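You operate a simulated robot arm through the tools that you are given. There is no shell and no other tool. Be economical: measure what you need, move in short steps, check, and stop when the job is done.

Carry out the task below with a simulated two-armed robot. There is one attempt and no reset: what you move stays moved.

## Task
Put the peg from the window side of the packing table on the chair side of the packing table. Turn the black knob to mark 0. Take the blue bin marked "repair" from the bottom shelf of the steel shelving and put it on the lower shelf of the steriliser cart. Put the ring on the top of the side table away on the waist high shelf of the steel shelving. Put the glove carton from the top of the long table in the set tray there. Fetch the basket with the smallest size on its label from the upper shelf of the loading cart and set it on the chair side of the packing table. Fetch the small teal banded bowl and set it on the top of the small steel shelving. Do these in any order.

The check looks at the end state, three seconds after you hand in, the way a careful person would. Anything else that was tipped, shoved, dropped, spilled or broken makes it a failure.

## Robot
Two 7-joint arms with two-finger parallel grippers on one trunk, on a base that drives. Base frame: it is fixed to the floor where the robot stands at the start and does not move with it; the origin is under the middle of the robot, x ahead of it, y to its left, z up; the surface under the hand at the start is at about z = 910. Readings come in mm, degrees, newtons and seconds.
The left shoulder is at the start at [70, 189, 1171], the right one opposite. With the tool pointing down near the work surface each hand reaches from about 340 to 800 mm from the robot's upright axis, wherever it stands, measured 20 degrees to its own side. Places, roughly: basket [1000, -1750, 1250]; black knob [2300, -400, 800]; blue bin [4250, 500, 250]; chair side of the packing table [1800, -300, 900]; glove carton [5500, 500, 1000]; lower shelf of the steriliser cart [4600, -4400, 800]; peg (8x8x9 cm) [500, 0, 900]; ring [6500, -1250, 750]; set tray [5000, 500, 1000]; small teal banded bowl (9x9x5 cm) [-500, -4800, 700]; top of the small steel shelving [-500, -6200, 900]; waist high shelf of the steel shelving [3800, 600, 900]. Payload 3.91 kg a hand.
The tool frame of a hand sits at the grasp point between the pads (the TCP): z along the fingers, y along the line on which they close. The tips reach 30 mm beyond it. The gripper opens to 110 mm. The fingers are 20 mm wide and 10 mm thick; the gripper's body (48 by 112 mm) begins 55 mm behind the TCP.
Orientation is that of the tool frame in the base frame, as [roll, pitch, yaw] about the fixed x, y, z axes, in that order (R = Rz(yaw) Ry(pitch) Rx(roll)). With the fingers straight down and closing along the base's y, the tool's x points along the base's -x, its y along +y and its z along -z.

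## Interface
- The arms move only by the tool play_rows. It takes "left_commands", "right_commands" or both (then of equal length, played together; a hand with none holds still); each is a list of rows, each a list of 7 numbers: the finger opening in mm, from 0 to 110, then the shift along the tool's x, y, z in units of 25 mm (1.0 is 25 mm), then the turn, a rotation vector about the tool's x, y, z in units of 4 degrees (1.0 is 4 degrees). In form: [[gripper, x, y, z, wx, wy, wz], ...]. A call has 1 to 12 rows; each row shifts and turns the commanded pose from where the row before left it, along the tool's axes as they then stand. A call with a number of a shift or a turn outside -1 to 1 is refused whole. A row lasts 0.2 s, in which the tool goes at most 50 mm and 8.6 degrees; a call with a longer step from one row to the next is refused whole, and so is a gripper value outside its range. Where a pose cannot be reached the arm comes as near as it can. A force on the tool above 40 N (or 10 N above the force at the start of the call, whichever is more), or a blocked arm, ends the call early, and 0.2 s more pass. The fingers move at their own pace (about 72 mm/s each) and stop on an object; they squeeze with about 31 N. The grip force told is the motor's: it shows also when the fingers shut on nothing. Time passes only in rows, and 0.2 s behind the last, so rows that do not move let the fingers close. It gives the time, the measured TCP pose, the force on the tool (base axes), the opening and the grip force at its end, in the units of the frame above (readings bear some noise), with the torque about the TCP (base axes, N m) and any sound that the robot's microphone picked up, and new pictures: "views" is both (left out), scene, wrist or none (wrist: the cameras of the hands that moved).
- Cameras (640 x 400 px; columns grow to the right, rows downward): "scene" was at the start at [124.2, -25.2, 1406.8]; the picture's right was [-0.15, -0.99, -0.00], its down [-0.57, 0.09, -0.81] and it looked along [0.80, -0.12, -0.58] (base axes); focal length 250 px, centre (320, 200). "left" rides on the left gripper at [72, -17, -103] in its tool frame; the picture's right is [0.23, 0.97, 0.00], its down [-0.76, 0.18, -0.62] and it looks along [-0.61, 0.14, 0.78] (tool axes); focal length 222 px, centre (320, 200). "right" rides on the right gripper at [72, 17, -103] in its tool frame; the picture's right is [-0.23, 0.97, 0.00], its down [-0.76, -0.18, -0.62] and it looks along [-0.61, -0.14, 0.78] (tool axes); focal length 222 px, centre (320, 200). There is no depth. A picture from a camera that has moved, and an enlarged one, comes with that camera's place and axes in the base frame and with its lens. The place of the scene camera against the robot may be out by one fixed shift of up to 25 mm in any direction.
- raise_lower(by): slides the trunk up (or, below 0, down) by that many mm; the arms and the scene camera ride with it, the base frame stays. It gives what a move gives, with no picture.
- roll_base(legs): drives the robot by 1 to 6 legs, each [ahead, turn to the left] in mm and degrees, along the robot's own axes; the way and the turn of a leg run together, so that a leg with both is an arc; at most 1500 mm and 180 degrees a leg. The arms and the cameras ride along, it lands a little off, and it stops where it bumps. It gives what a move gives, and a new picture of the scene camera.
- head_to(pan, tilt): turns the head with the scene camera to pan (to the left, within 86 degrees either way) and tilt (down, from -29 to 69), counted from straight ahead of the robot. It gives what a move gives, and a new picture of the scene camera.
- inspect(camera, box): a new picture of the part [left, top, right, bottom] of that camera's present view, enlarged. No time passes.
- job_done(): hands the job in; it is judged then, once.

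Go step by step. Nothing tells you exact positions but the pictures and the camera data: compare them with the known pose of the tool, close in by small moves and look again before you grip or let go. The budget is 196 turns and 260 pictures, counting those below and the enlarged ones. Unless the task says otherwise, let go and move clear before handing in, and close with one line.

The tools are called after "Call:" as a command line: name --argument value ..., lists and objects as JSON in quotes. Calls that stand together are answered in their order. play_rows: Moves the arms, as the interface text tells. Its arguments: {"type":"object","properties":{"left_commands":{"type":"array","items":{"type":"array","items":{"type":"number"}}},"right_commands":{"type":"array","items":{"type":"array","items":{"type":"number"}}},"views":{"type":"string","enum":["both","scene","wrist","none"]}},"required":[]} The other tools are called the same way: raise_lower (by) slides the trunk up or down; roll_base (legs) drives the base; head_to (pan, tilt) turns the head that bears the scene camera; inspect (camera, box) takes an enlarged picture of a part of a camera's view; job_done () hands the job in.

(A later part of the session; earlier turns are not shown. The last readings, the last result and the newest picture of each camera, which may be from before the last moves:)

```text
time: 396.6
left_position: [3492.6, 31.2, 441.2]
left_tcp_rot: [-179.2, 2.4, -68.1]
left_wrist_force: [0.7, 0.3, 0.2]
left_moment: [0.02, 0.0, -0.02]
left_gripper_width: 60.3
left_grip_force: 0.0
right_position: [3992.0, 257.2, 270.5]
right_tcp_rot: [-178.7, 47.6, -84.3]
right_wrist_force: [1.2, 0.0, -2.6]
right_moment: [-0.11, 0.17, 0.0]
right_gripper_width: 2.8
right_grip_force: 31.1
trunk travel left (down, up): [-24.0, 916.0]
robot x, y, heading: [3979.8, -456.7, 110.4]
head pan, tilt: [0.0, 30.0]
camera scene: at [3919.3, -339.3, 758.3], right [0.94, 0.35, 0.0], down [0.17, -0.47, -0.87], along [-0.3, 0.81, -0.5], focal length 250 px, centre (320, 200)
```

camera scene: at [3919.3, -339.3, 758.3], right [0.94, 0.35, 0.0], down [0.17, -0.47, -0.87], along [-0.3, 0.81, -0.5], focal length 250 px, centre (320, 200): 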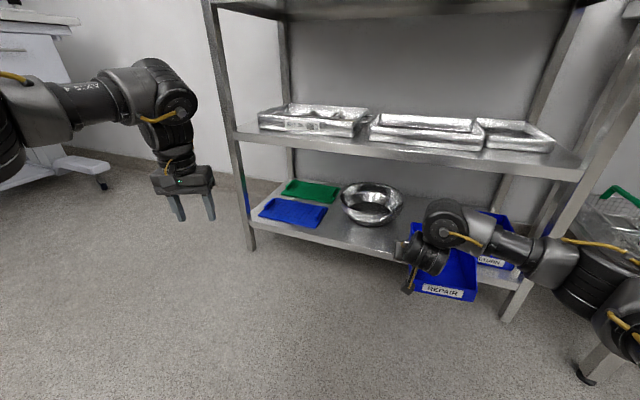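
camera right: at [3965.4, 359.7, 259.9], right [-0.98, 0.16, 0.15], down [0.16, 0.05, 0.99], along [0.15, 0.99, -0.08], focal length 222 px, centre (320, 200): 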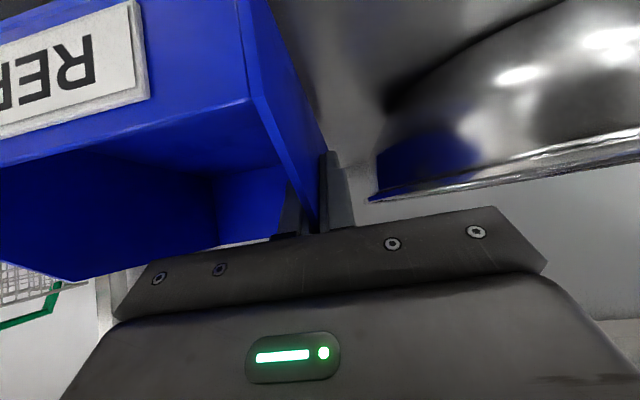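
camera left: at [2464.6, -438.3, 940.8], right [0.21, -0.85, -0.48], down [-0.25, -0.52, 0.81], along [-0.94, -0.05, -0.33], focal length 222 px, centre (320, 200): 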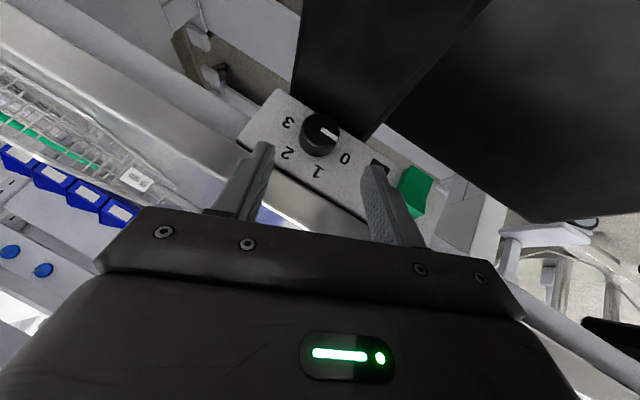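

The bin is out. I back further, raise the trunk, turn toward the south and look for the steriliser cart.

Call:
roll_base --legs '[[-350, 0]]'

Call:
raise_lower --by 400

Call:
raise_lower --by 330

Call:
roll_base --legs '[[0, 160], [1300, 0]]'

Call:
head_to --pan 10 --tilt 20

```text
time: 398.9
left_position: [3611.9, -300.5, 441.5]
left_tcp_rot: [-179.2, 2.3, -67.9]
left_wrist_force: [-0.8, -0.2, 0.9]
left_moment: [-0.02, 0.02, 0.0]
left_gripper_width: 60.0
left_grip_force: 0.0
right_position: [4109.2, -70.5, 270.1]
right_tcp_rot: [-178.8, 47.7, -83.9]
right_wrist_force: [-0.5, -0.6, -2.0]
right_moment: [-0.12, 0.15, 0.02]
right_gripper_width: 2.9
right_grip_force: 31.0
trunk travel left (down, up): [-24.0, 916.0]
robot x, y, heading: [4103.4, -787.1, 110.5]
head pan, tilt: [0.0, 30.0]
camera scene: at [4040.7, -668.3, 758.3], right [0.94, 0.35, 0.0], down [0.18, -0.47, -0.87], along [-0.3, 0.81, -0.5], focal length 250 px, centre (320, 200)
```

scene: 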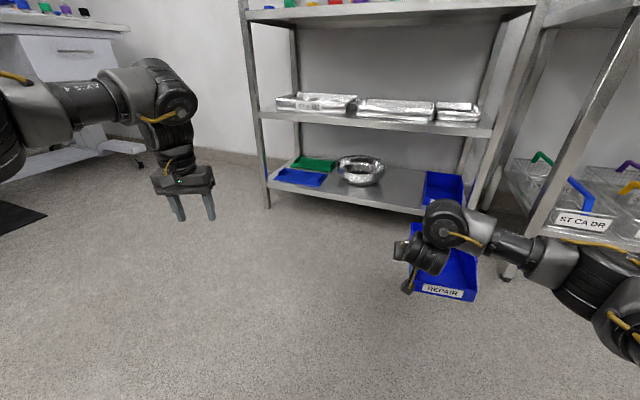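

```text
time: 402.7
left_position: [3611.7, -300.7, 841.9]
left_tcp_rot: [-179.2, 2.5, -67.9]
left_wrist_force: [0.5, -0.5, -0.6]
left_moment: [-0.03, 0.01, -0.02]
left_gripper_width: 60.0
left_grip_force: 0.0
right_position: [4109.1, -71.4, 669.6]
right_tcp_rot: [-178.7, 47.8, -84.0]
right_wrist_force: [-0.3, -0.8, -2.4]
right_moment: [-0.12, 0.16, 0.0]
right_gripper_width: 2.6
right_grip_force: 30.9
trunk travel left (down, up): [-424.0, 516.0]
robot x, y, heading: [4101.5, -789.1, 110.7]
head pan, tilt: [0.0, 30.0]
```

```text
time: 405.9
left_position: [3610.9, -300.4, 1171.8]
left_tcp_rot: [-179.2, 2.4, -67.8]
left_wrist_force: [1.0, 0.2, 0.2]
left_moment: [0.0, 0.0, 0.01]
left_gripper_width: 59.9
left_grip_force: 0.0
right_position: [4109.4, -71.7, 1000.4]
right_tcp_rot: [-178.8, 47.8, -84.0]
right_wrist_force: [-0.1, -0.4, -1.6]
right_moment: [-0.11, 0.16, 0.01]
right_gripper_width: 2.9
right_grip_force: 31.0
trunk travel left (down, up): [-754.0, 186.0]
robot x, y, heading: [4102.9, -788.8, 111.0]
head pan, tilt: [0.0, 30.0]
```

```text
time: 418.9
left_position: [4353.7, -2704.7, 1169.8]
left_tcp_rot: [-179.3, 2.4, 90.8]
left_wrist_force: [0.9, -0.2, -0.7]
left_moment: [-0.02, 0.0, -0.05]
left_gripper_width: 59.9
left_grip_force: 0.0
right_position: [3805.5, -2735.5, 1000.2]
right_tcp_rot: [-178.7, 47.7, 74.6]
right_wrist_force: [-0.5, -0.7, -2.5]
right_moment: [0.0, -0.2, -0.01]
right_gripper_width: 2.8
right_grip_force: 31.1
trunk travel left (down, up): [-754.0, 186.0]
robot x, y, heading: [4076.0, -2073.9, -90.8]
head pan, tilt: [0.0, 30.0]
camera scene: at [4059.3, -2225.6, 1488.4], right [-1.0, 0.01, 0.0], down [0.01, 0.5, -0.87], along [-0.01, -0.87, -0.5], focal length 250 px, centre (320, 200)
```

scene: 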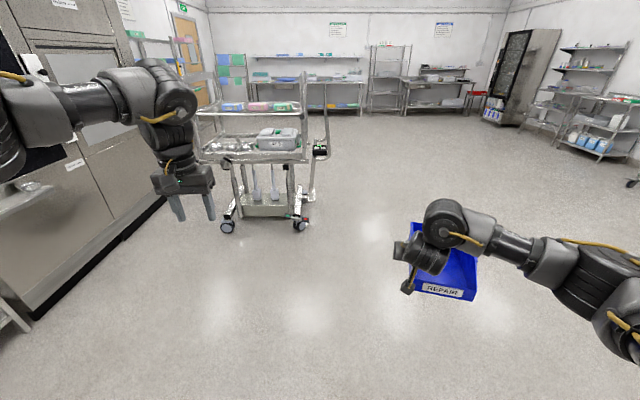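

```text
time: 419.6
left_position: [4355.2, -2705.6, 1172.8]
left_tcp_rot: [-179.2, 2.4, 90.7]
left_wrist_force: [-0.5, -0.7, 0.3]
left_moment: [-0.02, 0.01, 0.04]
left_gripper_width: 60.0
left_grip_force: 0.0
right_position: [3807.0, -2736.3, 999.8]
right_tcp_rot: [-178.7, 47.6, 74.7]
right_wrist_force: [1.3, 0.1, -3.7]
right_moment: [0.0, -0.22, -0.01]
right_gripper_width: 2.6
right_grip_force: 31.1
trunk travel left (down, up): [-754.0, 186.0]
robot x, y, heading: [4070.8, -2071.6, -90.9]
head pan, tilt: [10.0, 20.0]
camera scene: at [4075.3, -2227.7, 1504.3], right [-0.99, -0.16, 0.0], down [-0.05, 0.34, -0.94], along [0.15, -0.93, -0.34], focal length 250 px, centre (320, 200)
```

scene: 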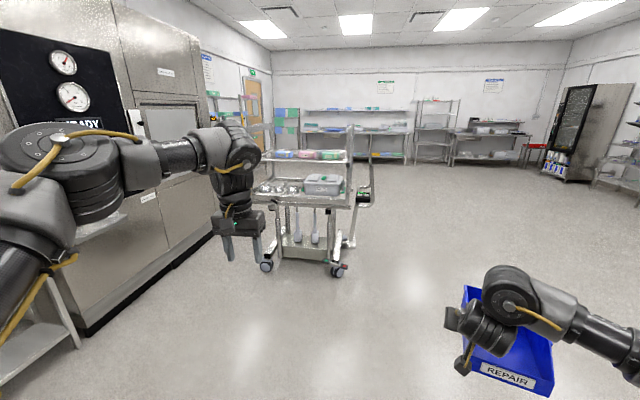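

The steriliser cart stands at about x 4240–4970 with its near side at y≈−4300; its lower shelf holds a grey box and bowls. I move nearer to find free room.

Call:
roll_base --legs '[[0, 12], [850, 0]]'

Call:
head_to --pan 0 --tilt 25

Call:
inspect --camera "scene" --box '[180, 80, 480, 280]'

```text
time: 424.9
left_position: [4640.7, -3464.4, 1171.9]
left_tcp_rot: [-179.2, 2.3, 102.5]
left_wrist_force: [0.8, -0.3, 0.6]
left_moment: [0.01, -0.03, -0.01]
left_gripper_width: 59.9
left_grip_force: 0.1
right_position: [4111.7, -3607.9, 1000.4]
right_tcp_rot: [-178.8, 47.7, 86.4]
right_wrist_force: [0.0, 0.7, -2.5]
right_moment: [0.04, -0.21, -0.01]
right_gripper_width: 2.8
right_grip_force: 31.0
trunk travel left (down, up): [-754.0, 186.0]
robot x, y, heading: [4240.4, -2902.5, -79.1]
head pan, tilt: [10.0, 20.0]
camera scene: at [4267.2, -3052.1, 1504.5], right [-0.93, -0.36, 0.0], down [-0.12, 0.32, -0.94], along [0.34, -0.88, -0.34], focal length 250 px, centre (320, 200)
```

scene: 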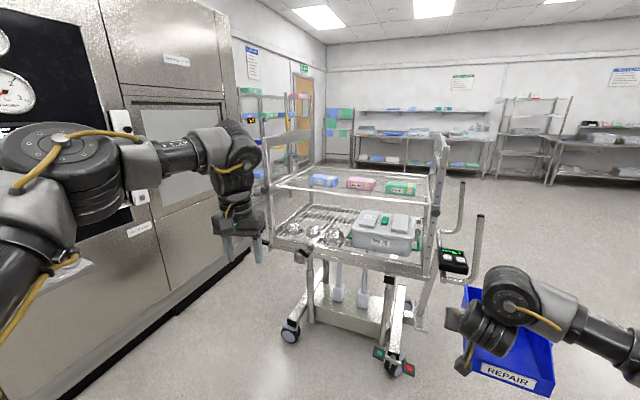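

```text
time: 425.6
left_position: [4641.5, -3465.2, 1171.1]
left_tcp_rot: [-179.2, 2.4, 102.6]
left_wrist_force: [-1.0, 0.8, -0.6]
left_moment: [0.0, -0.01, -0.02]
left_gripper_width: 59.9
left_grip_force: 0.0
right_position: [4112.1, -3607.9, 998.9]
right_tcp_rot: [-178.6, 47.7, 86.5]
right_wrist_force: [0.5, -0.5, -2.5]
right_moment: [0.04, -0.19, 0.0]
right_gripper_width: 2.9
right_grip_force: 30.7
trunk travel left (down, up): [-754.0, 186.0]
robot x, y, heading: [4238.3, -2901.7, -78.8]
head pan, tilt: [0.0, 25.0]
camera scene: at [4251.6, -3056.4, 1496.3], right [-0.98, -0.19, 0.0], down [-0.08, 0.42, -0.91], along [0.17, -0.89, -0.42], focal length 250 px, centre (320, 200)
```

scene: 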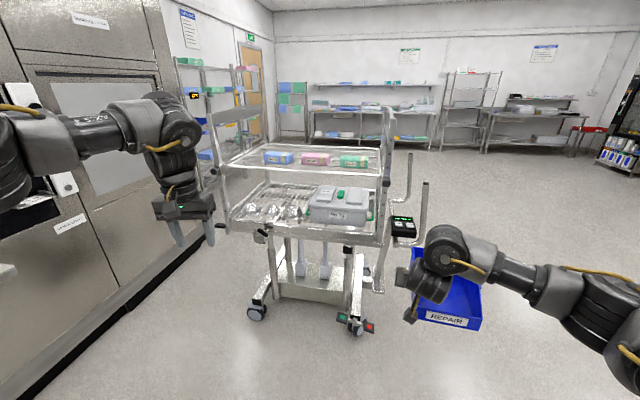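

```text
2.00 times, centred on (330, 180) of scene
camera zoom: at [4251.6, -3056.4, 1496.3], right [-0.98, -0.19, 0.0], down [-0.08, 0.42, -0.91], along [0.17, -0.89, -0.42], focal length 500 px, centre (300, 240)
```

zoom: 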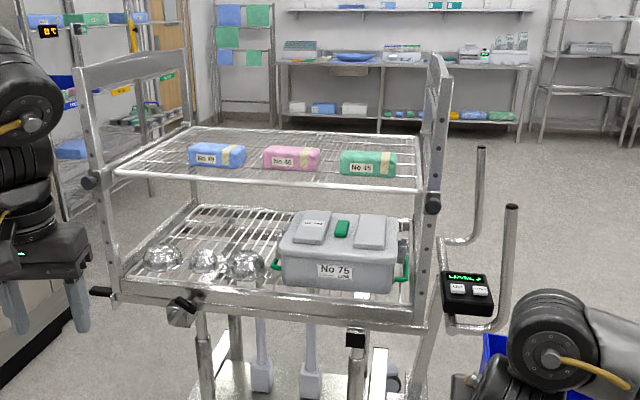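

The front half of the lower shelf is occupied (three bowls and box No 75), but its back half is empty. I'll go round the west end and place the bin from the south side.

Call:
roll_base --legs '[[0, -40], [1100, 0], [1000, 0], [0, 90]]'

Call:
roll_base --legs '[[1450, 0], [0, 118]]'

```text
time: 441.8
left_position: [3911.5, -4766.8, 1172.5]
left_tcp_rot: [-179.3, 2.4, 156.0]
left_wrist_force: [-1.2, 0.2, 0.5]
left_moment: [0.03, -0.01, 0.02]
left_gripper_width: 60.1
left_grip_force: 0.1
right_position: [3709.8, -5276.7, 999.3]
right_tcp_rot: [-178.7, 47.7, 139.6]
right_wrist_force: [0.1, 0.0, -1.7]
right_moment: [0.18, -0.03, 0.01]
right_gripper_width: 2.9
right_grip_force: 31.1
trunk travel left (down, up): [-754.0, 186.0]
robot x, y, heading: [3217.1, -4753.6, -25.6]
head pan, tilt: [0.0, 25.0]
camera scene: at [3334.9, -4830.3, 1496.3], right [-0.43, -0.9, 0.0], down [-0.38, 0.18, -0.91], along [0.82, -0.39, -0.42], focal length 250 px, centre (320, 200)
```

scene: 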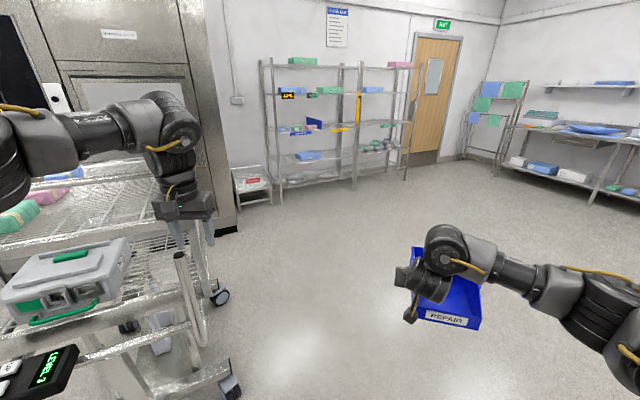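

```text
time: 452.8
left_position: [4428.5, -4679.6, 1170.4]
left_tcp_rot: [-179.3, 2.5, -105.0]
left_wrist_force: [-0.8, 0.1, -0.6]
left_moment: [-0.04, 0.0, -0.01]
left_gripper_width: 60.0
left_grip_force: 0.0
right_position: [4983.5, -4805.4, 995.1]
right_tcp_rot: [-175.9, 47.3, -120.5]
right_wrist_force: [19.4, -18.0, -3.4]
right_moment: [-0.41, -0.41, -1.52]
right_gripper_width: 4.1
right_grip_force: 30.7
trunk travel left (down, up): [-754.0, 186.0]
robot x, y, heading: [4525.4, -5366.8, 72.9]
head pan, tilt: [0.0, 25.0]
stopped in leg 2: the force on the tool passed its limit at 46 N (the readings are from after the stop); the commanded pose is now the measured one
camera scene: at [4556.0, -5241.7, 1496.2], right [0.96, -0.29, 0.0], down [-0.12, -0.4, -0.91], along [0.27, 0.87, -0.42], focal length 250 px, centre (320, 200)
```

scene: 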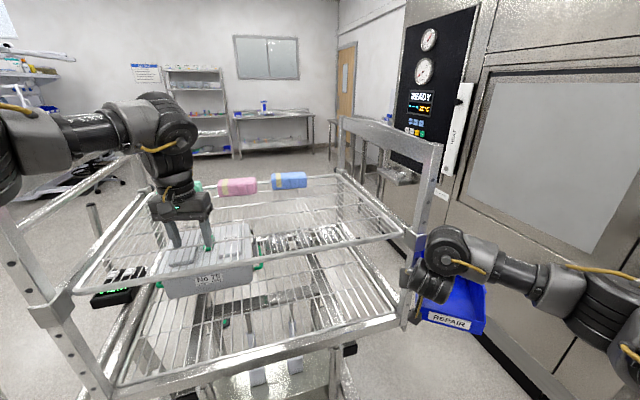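

The bin's corner touched the cart's south-east post while turning, and the drive stopped. I reverse straight out.

Call:
roll_base --legs '[[-320, 0]]'

Call:
inspect --camera "right" --box '[0, 0, 640, 400]'

```text
time: 454.9
left_position: [4334.8, -4988.7, 1170.6]
left_tcp_rot: [-179.3, 2.5, -105.0]
left_wrist_force: [-0.2, -0.3, -0.7]
left_moment: [0.04, 0.03, 0.03]
left_gripper_width: 59.9
left_grip_force: 0.0
right_position: [4884.0, -5112.4, 996.2]
right_tcp_rot: [-176.7, 47.5, -120.8]
right_wrist_force: [0.1, 0.0, -1.8]
right_moment: [0.01, 0.19, -0.03]
right_gripper_width: 2.8
right_grip_force: 30.5
trunk travel left (down, up): [-754.0, 186.0]
robot x, y, heading: [4433.2, -5676.4, 73.0]
head pan, tilt: [0.0, 25.0]
camera scene: at [4462.4, -5550.8, 1496.2], right [0.96, -0.29, 0.0], down [-0.12, -0.41, -0.91], along [0.26, 0.87, -0.42], focal length 250 px, centre (320, 200)
```

scene: 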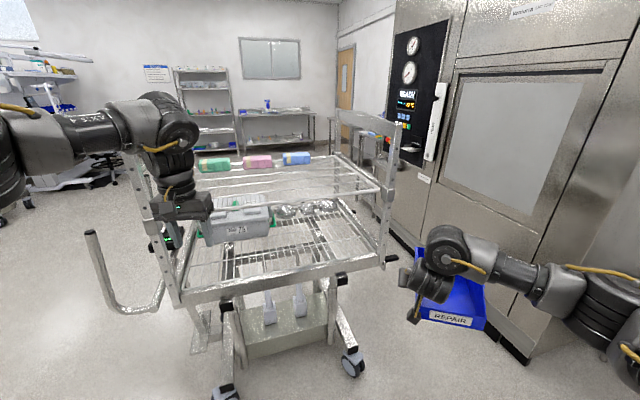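

```text
1.00 times, centred on (320, 200) of right (not enlarged: the box is as wide or as high as the picture)
camera zoom: at [4801.4, -5207.9, 1010.8], right [-0.74, 0.67, 0.13], down [0.15, -0.03, 0.99], along [0.66, 0.75, -0.08], focal length 222 px, centre (320, 200)
```

zoom: 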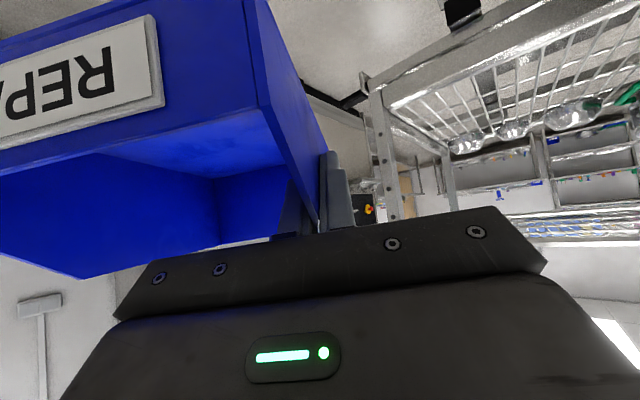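

Grip and cart are fine, and the back half of the lower shelf is clear. I turn left to square up, raise the left hand, lower the trunk for entry height, and look.

Call:
roll_base --legs '[[0, 32]]'

Call:
play_rows --left_commands '[[60, 0, 0, -1, 0, 0, 0], [60, 0, 0, -1, 0, 0, 0], [60, 0, 0, -1, 0, 0, 0], [60, 0, 0, -1, 0, 0, 0], [60, 0, 0, -1, 0, 0, 0], [60, 0, 0, -1, 0, 0, 0], [60, 0, 0, -1, 0, 0, 0], [60, 0, 0, -1, 0, 0, 0]]' --views "none"

Call:
raise_lower --by -111

Call:
inspect --camera "right" --box '[0, 0, 640, 400]'

```text
time: 456.9
left_position: [3982.4, -5148.7, 1171.2]
left_tcp_rot: [-179.2, 2.3, -72.6]
left_wrist_force: [0.7, 0.1, -0.1]
left_moment: [0.04, 0.0, 0.02]
left_gripper_width: 60.0
left_grip_force: 0.1
right_position: [4512.2, -4959.5, 997.1]
right_tcp_rot: [-176.7, 47.5, -88.3]
right_wrist_force: [-0.2, 0.9, -2.3]
right_moment: [-0.07, 0.18, 0.01]
right_gripper_width: 2.9
right_grip_force: 30.9
trunk travel left (down, up): [-754.0, 186.0]
robot x, y, heading: [4436.0, -5676.0, 105.6]
head pan, tilt: [0.0, 25.0]
camera scene: at [4382.4, -5550.5, 1496.3], right [0.96, 0.27, 0.0], down [0.11, -0.41, -0.91], along [-0.24, 0.87, -0.42], focal length 250 px, centre (320, 200)
```

scene: 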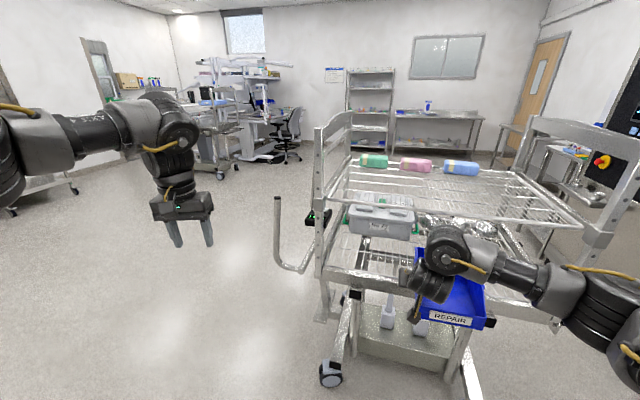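

```text
time: 458.7
left_position: [3980.9, -5153.7, 1281.1]
left_tcp_rot: [-179.2, 2.3, -72.6]
left_wrist_force: [-1.0, 0.4, -0.6]
left_moment: [-0.01, -0.01, 0.02]
left_gripper_width: 60.0
left_grip_force: 0.0
left hand out of reach, approached as far as the arm can: row 5, 6, 7, 8
right_position: [4512.5, -4959.4, 997.2]
right_tcp_rot: [-176.7, 47.5, -88.3]
right_wrist_force: [0.2, 0.2, -2.6]
right_moment: [-0.09, 0.16, 0.01]
right_gripper_width: 3.0
right_grip_force: 31.1
trunk travel left (down, up): [-754.0, 186.0]
robot x, y, heading: [4429.8, -5673.0, 105.3]
head pan, tilt: [0.0, 25.0]
```

```text
time: 460.1
left_position: [3982.8, -5154.4, 1169.4]
left_tcp_rot: [-179.3, 2.4, -72.5]
left_wrist_force: [-0.3, -0.2, 0.6]
left_moment: [-0.03, -0.02, -0.03]
left_gripper_width: 59.9
left_grip_force: 0.1
right_position: [4511.9, -4959.5, 885.7]
right_tcp_rot: [-176.7, 47.5, -88.4]
right_wrist_force: [0.5, -0.6, -2.0]
right_moment: [-0.08, 0.18, -0.01]
right_gripper_width: 3.1
right_grip_force: 30.9
trunk travel left (down, up): [-643.0, 297.0]
robot x, y, heading: [4434.6, -5675.9, 105.7]
head pan, tilt: [0.0, 25.0]
```

```text
1.00 times, centred on (320, 200) of right (not enlarged: the box is as wide or as high as the picture)
camera zoom: at [4493.6, -5084.2, 900.5], right [-0.98, 0.17, 0.13], down [0.14, 0.05, 0.99], along [0.16, 0.98, -0.07], focal length 222 px, centre (320, 200)
```

zoom: 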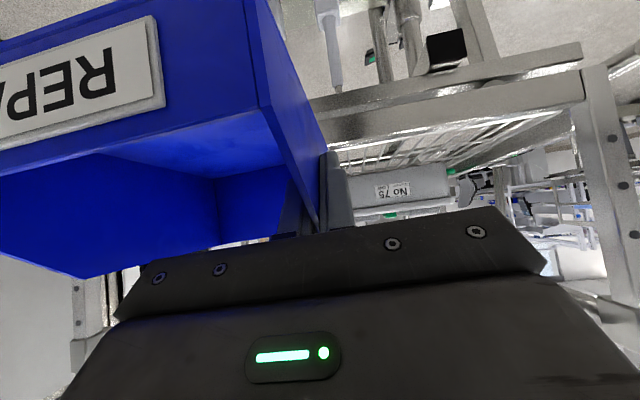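

Rail top is z≈795, the bin's bottom at 837. I drive in 345 mm.

Call:
roll_base --legs '[[345, 0]]'

Call:
inspect --camera "right" --box '[0, 0, 640, 400]'

```text
time: 462.4
left_position: [3892.2, -4828.9, 1168.8]
left_tcp_rot: [-179.3, 2.4, -72.8]
left_wrist_force: [0.6, 0.1, 0.3]
left_moment: [0.01, 0.02, 0.04]
left_gripper_width: 60.0
left_grip_force: 0.0
right_position: [4421.8, -4639.3, 884.3]
right_tcp_rot: [-176.5, 47.2, -87.8]
right_wrist_force: [0.0, -0.9, -2.4]
right_moment: [-0.07, 0.18, -0.01]
right_gripper_width: 3.0
right_grip_force: 31.0
trunk travel left (down, up): [-643.0, 297.0]
robot x, y, heading: [4346.8, -5350.5, 105.5]
head pan, tilt: [0.0, 25.0]
stopped in leg 1: the robot was blocked; the commanded pose is now the measured one
camera scene: at [4292.1, -5227.1, 1385.5], right [0.96, 0.27, 0.0], down [0.11, -0.41, -0.91], along [-0.24, 0.87, -0.42], focal length 250 px, centre (320, 200)
```

scene: 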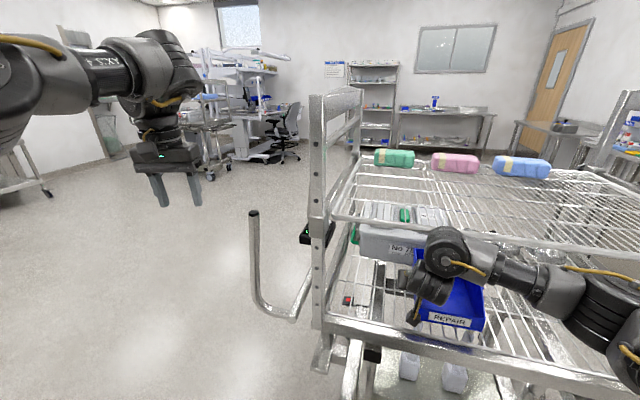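

```text
1.00 times, centred on (320, 200) of right (not enlarged: the box is as wide or as high as the picture)
camera zoom: at [4403.5, -4763.8, 898.7], right [-0.98, 0.16, 0.13], down [0.14, 0.06, 0.99], along [0.15, 0.99, -0.08], focal length 222 px, centre (320, 200)
```

zoom: 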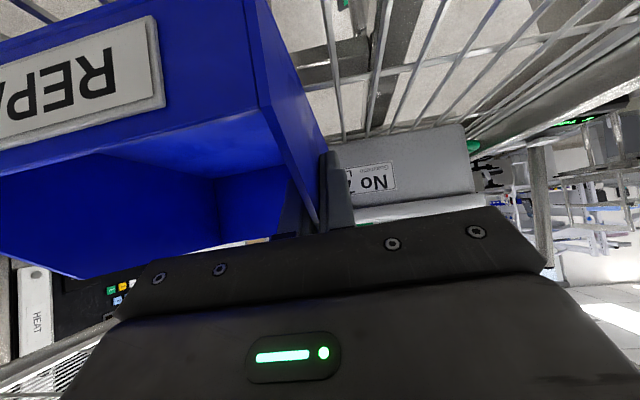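

Blocked lightly near the goal; the bin is already over the shelf. I lower a little, push 25 mm further in with the arm, then settle it down.

Call:
play_rows --right_commands '[[0, 0.3, 0, 0.27, 0, 0, 0], [0, 0.3, 0, 0.27, 0, 0, 0], [0, -0.34, 0, 0.37, 0, 0, 0], [0, -0.34, 0, 0.37, 0, 0, 0], [0, 0.2, 0, 0.18, 0, 0, 0], [0, 0, 0, 0, 0, 0, 0]]' --views "both"

```text
time: 463.9
left_position: [3946.5, -4815.7, 1173.0]
left_tcp_rot: [178.2, 2.3, -73.1]
left_wrist_force: [-0.5, -1.6, -0.7]
left_moment: [0.05, -0.02, -0.03]
left_gripper_width: 60.1
left_grip_force: 0.1
right_position: [4453.3, -4609.1, 852.7]
right_tcp_rot: [-179.9, 47.5, -89.3]
right_wrist_force: [-6.9, -8.3, 37.3]
right_moment: [1.22, 0.78, 0.45]
right_gripper_width: 1.7
right_grip_force: 24.7
trunk travel left (down, up): [-643.0, 297.0]
robot x, y, heading: [4341.1, -5351.4, 105.3]
head pan, tilt: [0.0, 25.0]
stopped in row 6 (right hand): the arm was blocked; the commanded pose is now the measured one
camera scene: at [4251.3, -5234.3, 1388.4], right [0.96, 0.27, 0.03], down [0.14, -0.4, -0.91], along [-0.23, 0.88, -0.42], focal length 250 px, centre (320, 200)
camera right: at [4437.7, -4734.3, 867.6], right [-0.98, 0.14, 0.17], down [0.18, 0.06, 0.98], along [0.13, 0.99, -0.08], focal length 222 px, centre (320, 200)
```

scene: 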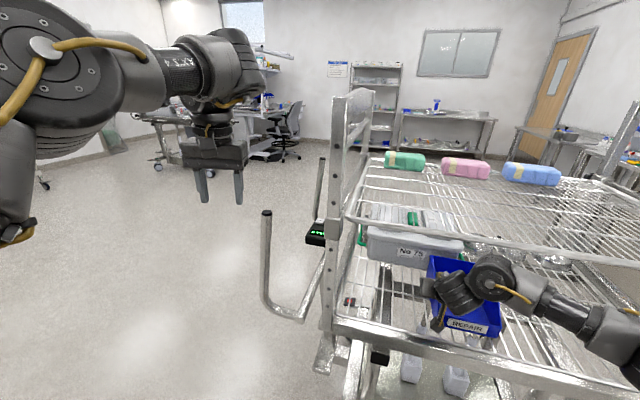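
right: 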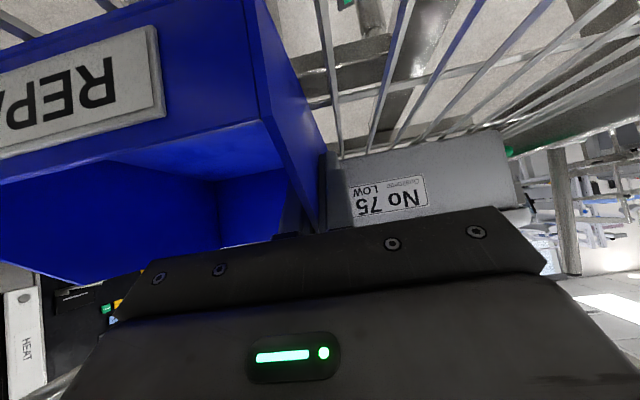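

The robot's leaning: the forearm seems to press on the cart's rail. I ease up slightly and check the forces.

Call:
play_rows --right_commands '[[0, -0.2, 0, -0.18, 0, 0, 0], [0, -0.1, 0, -0.09, 0, 0, 0], [0, 0, 0, 0, 0, 0, 0]]' --views "none"

Call:
head_to --pan -30 --tilt 35

```text
time: 464.9
left_position: [3949.3, -4815.0, 1176.5]
left_tcp_rot: [178.0, 2.5, -72.8]
left_wrist_force: [0.8, 0.2, -1.4]
left_moment: [0.01, 0.0, 0.0]
left_gripper_width: 60.0
left_grip_force: 0.1
right_position: [4456.1, -4608.8, 850.5]
right_tcp_rot: [179.5, 46.6, -89.7]
right_wrist_force: [0.4, 0.2, -3.0]
right_moment: [-0.05, 0.2, 0.07]
right_gripper_width: 3.1
right_grip_force: 31.6
trunk travel left (down, up): [-643.0, 297.0]
robot x, y, heading: [4340.3, -5349.2, 105.8]
head pan, tilt: [0.0, 25.0]
stopped in row 3 (right hand): the arm was blocked; the commanded pose is now the measured one
```

```text
time: 465.9
left_position: [3953.8, -4810.8, 1179.0]
left_tcp_rot: [177.6, 2.5, -73.0]
left_wrist_force: [1.3, 0.3, -0.2]
left_moment: [-0.06, 0.03, 0.0]
left_gripper_width: 59.9
left_grip_force: 0.1
right_position: [4460.4, -4607.1, 850.9]
right_tcp_rot: [179.1, 46.6, -90.2]
right_wrist_force: [1.5, 0.3, -2.3]
right_moment: [-0.1, 0.22, 0.08]
right_gripper_width: 3.0
right_grip_force: 30.9
trunk travel left (down, up): [-643.0, 297.0]
robot x, y, heading: [4339.7, -5348.3, 105.6]
head pan, tilt: [-30.0, 35.0]
camera scene: at [4358.3, -5222.9, 1369.7], right [0.97, -0.25, -0.01], down [-0.16, -0.56, -0.81], along [0.2, 0.79, -0.58], focal length 250 px, centre (320, 200)
```

scene: 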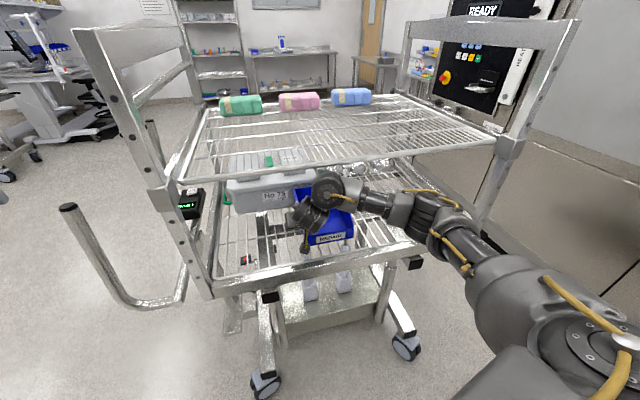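

The elbow lies on the cart's lower rail. I raise the trunk 60 mm to lift it off.

Call:
raise_lower --by 45

Call:
play_rows --right_commands '[[0, 0, 0, 0, 0, 0, 0]]' --views "both"

```text
time: 466.8
left_position: [3928.7, -4811.9, 1212.2]
left_tcp_rot: [178.7, 1.9, -72.7]
left_wrist_force: [-0.3, 0.7, -0.2]
left_moment: [-0.03, 0.0, 0.0]
left_gripper_width: 60.1
left_grip_force: 0.0
right_position: [4440.4, -4625.9, 859.5]
right_tcp_rot: [-177.0, 43.3, -86.4]
right_wrist_force: [0.0, -0.9, -2.6]
right_moment: [-0.08, 0.13, 0.0]
right_gripper_width: 2.7
right_grip_force: 30.6
trunk travel left (down, up): [-688.0, 252.0]
robot x, y, heading: [4346.5, -5352.2, 105.7]
head pan, tilt: [-30.0, 35.0]
```

```text
time: 467.4
left_position: [3934.8, -4815.1, 1221.1]
left_tcp_rot: [178.4, 2.4, -72.8]
left_wrist_force: [-0.4, -0.1, 0.4]
left_moment: [0.04, 0.06, 0.0]
left_gripper_width: 59.9
left_grip_force: 0.0
right_position: [4443.9, -4630.9, 858.8]
right_tcp_rot: [-177.1, 43.0, -86.1]
right_wrist_force: [-0.2, 0.3, -1.1]
right_moment: [-0.16, 0.18, 0.01]
right_gripper_width: 2.9
right_grip_force: 31.3
trunk travel left (down, up): [-688.0, 252.0]
robot x, y, heading: [4342.7, -5351.6, 106.0]
head pan, tilt: [-30.0, 35.0]
stopped in row 1 (right hand): the arm was blocked; the commanded pose is now the measured one
camera scene: at [4337.8, -5226.6, 1417.3], right [0.97, -0.24, 0.0], down [-0.14, -0.56, -0.82], along [0.2, 0.79, -0.58], focal length 250 px, centre (320, 200)
camera right: at [4430.9, -4754.1, 883.1], right [-0.98, 0.13, 0.12], down [0.14, 0.14, 0.98], along [0.11, 0.98, -0.15], focal length 222 px, centre (320, 200)
```

scene: 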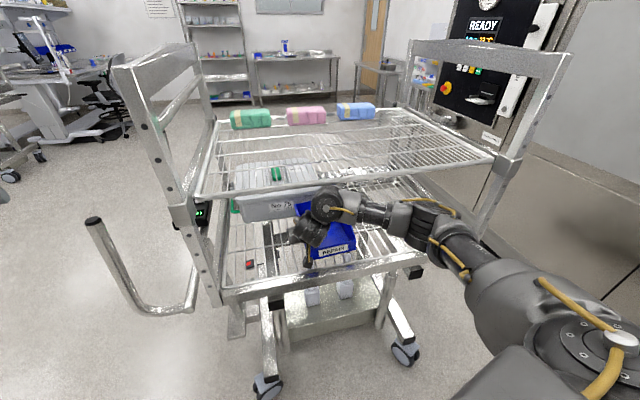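
right: 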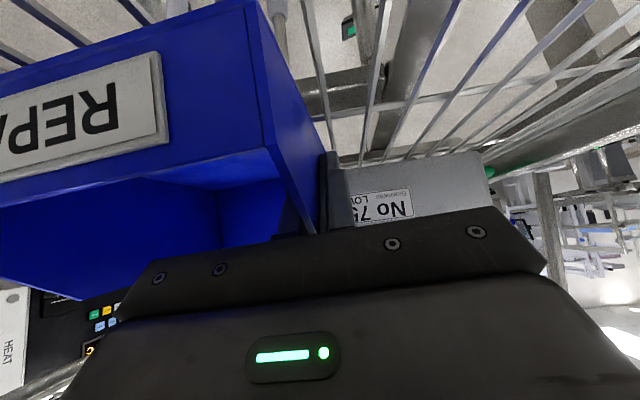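

Level again, but the arm still touches. I raise another 30 mm and watch whether the hand follows.

Call:
raise_lower --by 30

Call:
play_rows --right_commands '[[0, 0, 0, 0, 0, 0, 0]]' --views "none"

```text
time: 468.1
left_position: [3935.7, -4809.7, 1245.5]
left_tcp_rot: [178.4, 2.1, -72.7]
left_wrist_force: [0.0, 0.3, -0.2]
left_moment: [0.01, -0.01, -0.01]
left_gripper_width: 60.1
left_grip_force: 0.1
right_position: [4450.6, -4641.4, 854.1]
right_tcp_rot: [-175.7, 40.3, -84.9]
right_wrist_force: [-2.1, 1.0, 6.2]
right_moment: [1.03, 0.31, 0.28]
right_gripper_width: 2.9
right_grip_force: 31.2
trunk travel left (down, up): [-718.0, 222.0]
robot x, y, heading: [4340.5, -5350.4, 106.1]
head pan, tilt: [-30.0, 35.0]
```

```text
time: 468.7
left_position: [3934.4, -4814.5, 1251.6]
left_tcp_rot: [178.5, 2.3, -72.7]
left_wrist_force: [0.1, -0.6, 0.3]
left_moment: [0.03, -0.01, 0.04]
left_gripper_width: 59.9
left_grip_force: 0.1
right_position: [4451.3, -4646.6, 854.4]
right_tcp_rot: [-175.3, 39.7, -84.5]
right_wrist_force: [-0.5, -0.3, -1.4]
right_moment: [-0.15, 0.17, -0.04]
right_gripper_width: 2.9
right_grip_force: 31.0
trunk travel left (down, up): [-718.0, 222.0]
robot x, y, heading: [4341.7, -5351.6, 105.6]
head pan, tilt: [-30.0, 35.0]
stopped in row 1 (right hand): the arm was blocked; the commanded pose is now the measured one
```

The forearm is now under the upper rail. I lower the trunk again by 40 mm to sit between the rails.

Call:
raise_lower --by -25

Call:
play_rows --right_commands '[[0, 0, 0, 0, 0, -0.5, 0], [0, 0, 0, 0, 0, -0.5, 0], [0, 0, 0, 0, 0, 0, 0]]' --views "both"

```text
time: 469.4
left_position: [3932.6, -4822.8, 1227.5]
left_tcp_rot: [178.8, 2.5, -72.8]
left_wrist_force: [-0.3, -0.6, -0.1]
left_moment: [0.01, -0.01, 0.01]
left_gripper_width: 60.0
left_grip_force: 0.1
right_position: [4447.3, -4647.5, 841.7]
right_tcp_rot: [-175.7, 41.2, -85.0]
right_wrist_force: [-0.3, -0.2, 25.2]
right_moment: [-0.02, 0.12, 0.17]
right_gripper_width: 2.9
right_grip_force: 31.4
trunk travel left (down, up): [-693.0, 247.0]
robot x, y, heading: [4340.2, -5350.3, 105.9]
head pan, tilt: [-30.0, 35.0]
```

```text
time: 470.2
left_position: [3932.1, -4820.4, 1223.8]
left_tcp_rot: [178.6, 2.5, -72.7]
left_wrist_force: [0.1, 0.5, -0.6]
left_moment: [0.01, 0.02, -0.02]
left_gripper_width: 60.0
left_grip_force: 0.1
right_position: [4447.8, -4647.2, 836.8]
right_tcp_rot: [-175.0, 44.7, -84.4]
right_wrist_force: [-3.0, 2.8, 16.6]
right_moment: [-0.74, 0.25, 0.04]
right_gripper_width: 2.7
right_grip_force: 31.4
trunk travel left (down, up): [-693.0, 247.0]
robot x, y, heading: [4340.1, -5352.8, 105.8]
head pan, tilt: [-30.0, 35.0]
camera scene: at [4335.7, -5231.9, 1419.8], right [0.97, -0.25, 0.0], down [-0.14, -0.55, -0.82], along [0.2, 0.79, -0.57], focal length 250 px, centre (320, 200)
camera right: at [4434.9, -4772.5, 856.1], right [-0.99, 0.12, 0.1], down [0.11, 0.11, 0.99], along [0.11, 0.99, -0.12], focal length 222 px, centre (320, 200)
```

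scene: 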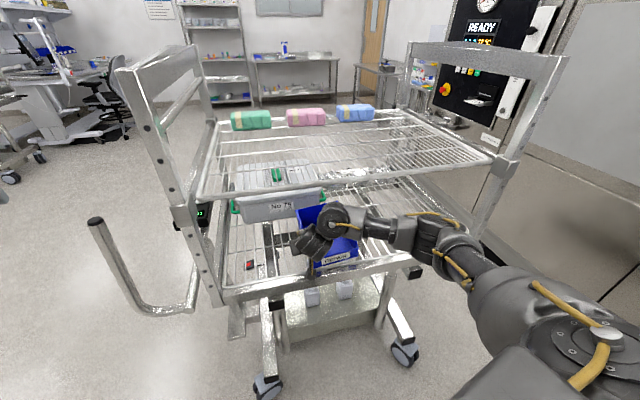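
right: 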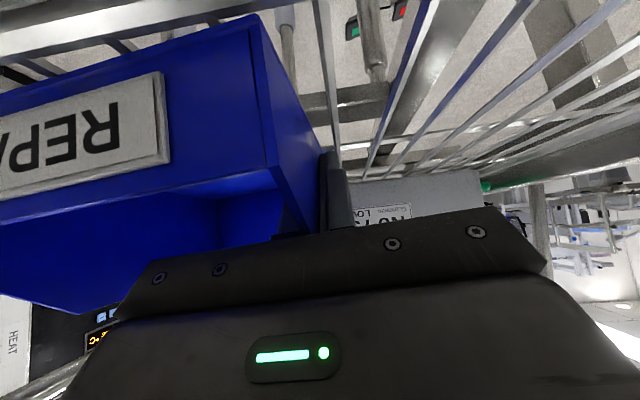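

The bin now rests on the shelf wires, but its front is close to the edge. I lift 10 mm and push it ~35 mm further in.

Call:
play_rows --right_commands '[[0, -0.35, 0, -0.35, 0, 0, 0], [0, -0.35, 0, 0.35, 0, 0, 0], [0, -0.35, 0, 0.35, 0, 0, 0], [0, -0.3, 0, 0.3, 0, 0, 0], [0, 0, 0, 0, 0, 0, 0]]' --views "none"

```text
time: 471.4
left_position: [3933.3, -4818.7, 1224.0]
left_tcp_rot: [178.5, 2.5, -72.8]
left_wrist_force: [0.3, -0.5, -0.2]
left_moment: [0.02, 0.0, 0.01]
left_gripper_width: 60.0
left_grip_force: 0.0
right_position: [4447.9, -4610.9, 846.9]
right_tcp_rot: [-175.1, 44.6, -84.2]
right_wrist_force: [0.2, 0.3, -2.6]
right_moment: [-0.11, 0.18, 0.01]
right_gripper_width: 2.8
right_grip_force: 30.7
trunk travel left (down, up): [-693.0, 247.0]
robot x, y, heading: [4341.0, -5345.3, 105.8]
head pan, tilt: [-30.0, 35.0]
```

Free and level. I trim the hand's orientation and lower the bin onto the shelf.

Call:
play_rows --right_commands '[[0, 0, 0, 0, 0, -0.78, 0.95], [0, 0, 0, 0, 0, 0, 0], [0, 0.1, 0, 0.1, 0, 0, 0], [0, 0.1, 0, 0.1, 0, 0, 0], [0, 0.06, 0, 0.06, 0, 0, 0], [0, 0, 0, 0, 0, 0, 0]]' --views "wrist"

```text
time: 472.8
left_position: [3933.4, -4818.7, 1225.6]
left_tcp_rot: [178.7, 2.6, -72.8]
left_wrist_force: [-0.1, 0.0, -0.1]
left_moment: [0.0, 0.0, 0.01]
left_gripper_width: 59.9
left_grip_force: 0.1
right_position: [4446.8, -4609.5, 841.1]
right_tcp_rot: [-179.2, 48.0, -89.7]
right_wrist_force: [2.2, 2.0, 10.6]
right_moment: [-0.92, 0.09, 0.13]
right_gripper_width: 2.7
right_grip_force: 31.2
trunk travel left (down, up): [-693.0, 247.0]
robot x, y, heading: [4342.7, -5350.9, 105.8]
head pan, tilt: [-30.0, 35.0]
camera right: at [4429.2, -4735.1, 854.1], right [-0.97, 0.16, 0.16], down [0.17, 0.04, 0.98], along [0.15, 0.99, -0.07], focal length 222 px, centre (320, 200)
```

right: 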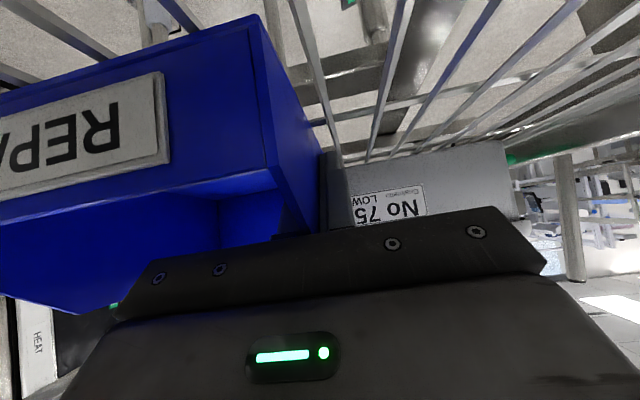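

The bin is in contact (10 N). I press a touch more so it seats flat, then release gently.

Call:
play_rows --right_commands '[[0, 0.06, 0, 0.06, 0, 0, 0], [0, 0.05, 0, 0.05, 0, 0, 0], [4, 0, 0, 0, 0, 0, 0], [8, 0, 0, 0, 0, 0, 0], [20, 0, 0, 0, 0, 0, 0], [36, 0, 0, 0, 0, 0, 0], [36, 0, 0, 0, 0, 0, 0]]' --views "wrist"

```text
time: 474.4
left_position: [3933.9, -4818.2, 1223.8]
left_tcp_rot: [178.6, 2.5, -72.8]
left_wrist_force: [-0.7, -0.1, -0.7]
left_moment: [0.0, 0.02, -0.04]
left_gripper_width: 60.3
left_grip_force: 0.1
right_position: [4446.4, -4611.0, 834.4]
right_tcp_rot: [-178.9, 47.9, -89.7]
right_wrist_force: [-0.4, -0.5, 0.3]
right_moment: [-0.04, -0.02, -0.06]
right_gripper_width: 36.1
right_grip_force: 0.1
trunk travel left (down, up): [-693.0, 247.0]
robot x, y, heading: [4341.4, -5348.9, 106.0]
head pan, tilt: [-30.0, 35.0]
camera right: at [4429.1, -4735.4, 848.6], right [-0.97, 0.16, 0.16], down [0.17, 0.05, 0.99], along [0.15, 0.99, -0.07], focal length 222 px, centre (320, 200)
```

right: 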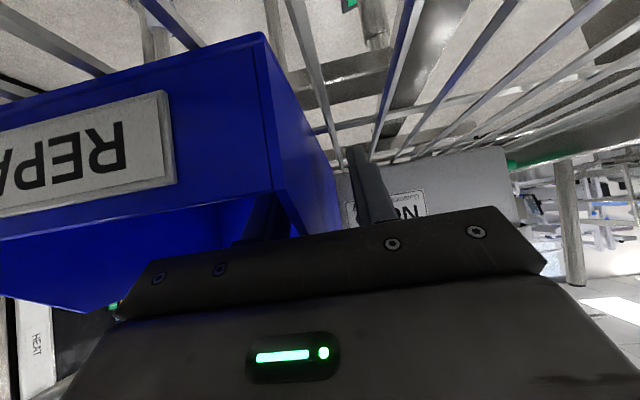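

Released. I raise the hand above the rim and reverse out on the same arc as before.

Call:
play_rows --right_commands '[[36, -0.55, 0, -0.5, 0, 0, 0], [36, -0.55, 0, -0.5, 0, 0, 0], [36, -0.5, 0, -0.46, 0, 0, 0], [36, 0, 0, 0, 0, 0, 0]]' --views "none"

Call:
roll_base --legs '[[-260, 5], [-300, 0]]'

```text
time: 475.4
left_position: [3933.7, -4817.3, 1223.8]
left_tcp_rot: [178.6, 2.4, -72.7]
left_wrist_force: [0.4, -0.1, -0.2]
left_moment: [-0.02, 0.01, 0.0]
left_gripper_width: 59.9
left_grip_force: 0.1
right_position: [4446.6, -4612.3, 887.5]
right_tcp_rot: [-179.1, 47.9, -89.5]
right_wrist_force: [-0.6, 0.1, 0.3]
right_moment: [-0.02, 0.01, 0.0]
right_gripper_width: 36.1
right_grip_force: 0.0
trunk travel left (down, up): [-693.0, 247.0]
robot x, y, heading: [4340.8, -5351.2, 106.0]
head pan, tilt: [-30.0, 35.0]
```

```text
time: 479.0
left_position: [4078.2, -5385.7, 1223.7]
left_tcp_rot: [178.6, 2.4, -67.8]
left_wrist_force: [0.2, 0.6, 0.1]
left_moment: [0.01, 0.01, 0.03]
left_gripper_width: 60.0
left_grip_force: 0.1
right_position: [4569.1, -5136.7, 887.9]
right_tcp_rot: [-179.0, 47.8, -84.6]
right_wrist_force: [0.9, 0.4, 1.0]
right_moment: [-0.01, 0.03, -0.01]
right_gripper_width: 36.1
right_grip_force: 0.0
trunk travel left (down, up): [-693.0, 247.0]
robot x, y, heading: [4533.5, -5883.9, 110.9]
head pan, tilt: [-30.0, 35.0]
camera scene: at [4514.2, -5759.6, 1419.5], right [0.99, -0.16, 0.0], down [-0.09, -0.57, -0.82], along [0.13, 0.81, -0.57], focal length 250 px, centre (320, 200)
```

scene: 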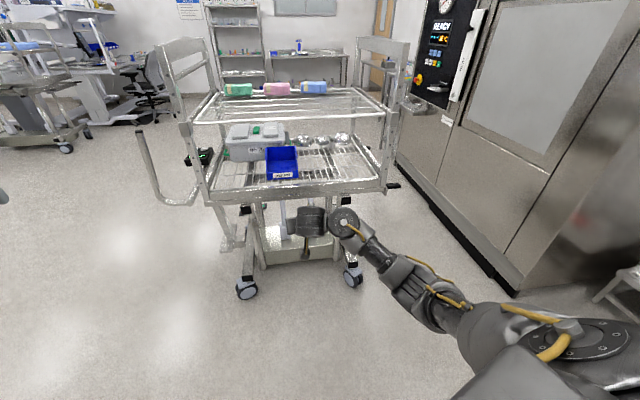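

The bin sits squarely on the lower shelf. Last job: the small teal banded bowl in the west; I drive across the open floor and look.

Call:
roll_base --legs '[[0, 65], [1500, 0], [1500, 0], [500, 0]]'

Call:
head_to --pan 0 --tilt 15

```text
time: 498.7
left_position: [433.8, -5962.2, 1224.8]
left_tcp_rot: [178.6, 2.6, -0.3]
left_wrist_force: [-0.7, -1.1, 0.4]
left_moment: [-0.04, -0.01, 0.0]
left_gripper_width: 60.0
left_grip_force: 0.1
right_position: [392.1, -5411.1, 888.8]
right_tcp_rot: [-179.0, 47.9, -17.2]
right_wrist_force: [-0.2, -0.1, -0.3]
right_moment: [0.0, 0.01, 0.03]
right_gripper_width: 35.9
right_grip_force: 0.1
trunk travel left (down, up): [-693.0, 247.0]
robot x, y, heading: [1065.3, -5736.4, 177.9]
head pan, tilt: [-30.0, 35.0]
camera scene: at [926.7, -5698.6, 1419.6], right [0.53, 0.85, 0.0], down [0.49, -0.3, -0.82], along [-0.7, 0.43, -0.57], focal length 250 px, centre (320, 200)
```

scene: 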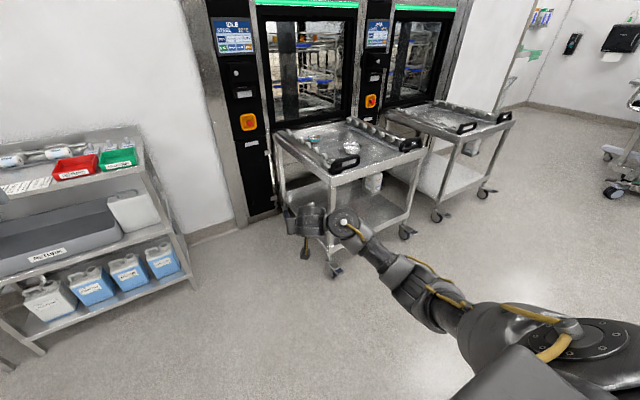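

```text
time: 499.6
left_position: [434.3, -5960.9, 1224.9]
left_tcp_rot: [178.6, 2.5, -0.2]
left_wrist_force: [-0.3, -0.3, 0.5]
left_moment: [-0.06, 0.03, -0.04]
left_gripper_width: 60.0
left_grip_force: 0.1
right_position: [393.0, -5410.9, 889.1]
right_tcp_rot: [-179.0, 47.9, -17.1]
right_wrist_force: [-0.6, -0.4, 1.2]
right_moment: [-0.03, 0.01, -0.03]
right_gripper_width: 36.1
right_grip_force: 0.1
trunk travel left (down, up): [-693.0, 247.0]
robot x, y, heading: [1062.8, -5732.4, 178.1]
head pan, tilt: [0.0, 15.0]
camera scene: at [908.3, -5741.9, 1451.6], right [0.03, 1.0, 0.0], down [0.26, -0.01, -0.97], along [-0.97, 0.03, -0.26], focal length 250 px, centre (320, 200)
```

scene: 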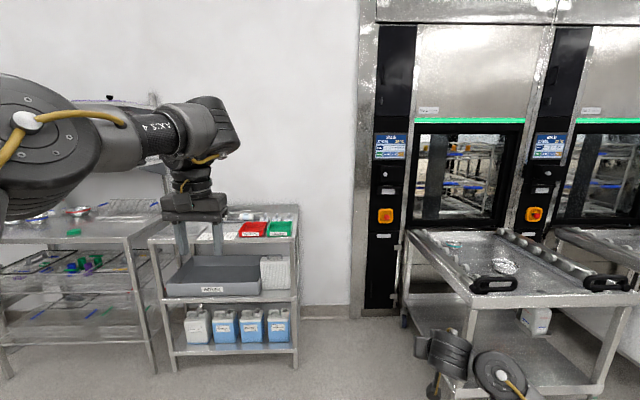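

Small steel shelving at left (red and green trays on top), cart with a silver bowl at right. I zoom in on both.

Call:
inspect --camera "scene" --box '[420, 220, 560, 300]'

Call:
inspect --camera "scene" --box '[130, 190, 320, 310]'

```text
4.57 times, centred on (490, 260) of scene
camera zoom: at [908.3, -5741.9, 1451.6], right [0.03, 1.0, 0.0], down [0.26, -0.01, -0.97], along [-0.97, 0.03, -0.26], focal length 1142 px, centre (-457, -74)
```

zoom: 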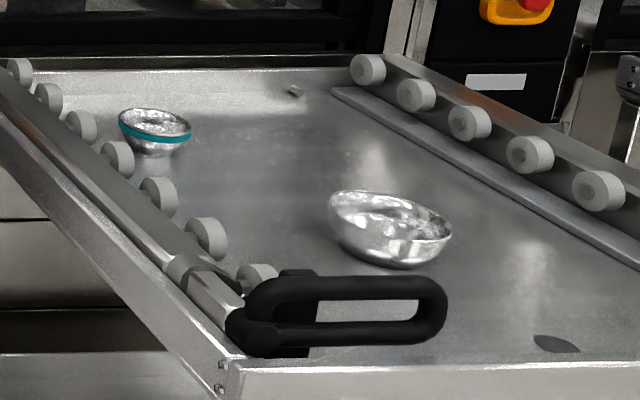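

```text
3.33 times, centred on (225, 250) of scene
camera zoom: at [908.3, -5741.9, 1451.6], right [0.03, 1.0, 0.0], down [0.26, -0.01, -0.97], along [-0.97, 0.03, -0.26], focal length 833 px, centre (637, 33)
```

zoom: 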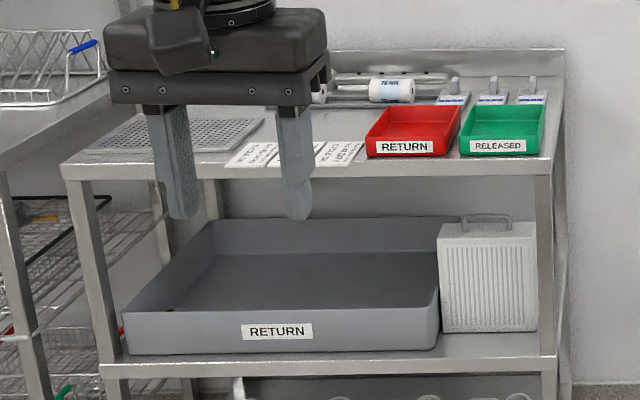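

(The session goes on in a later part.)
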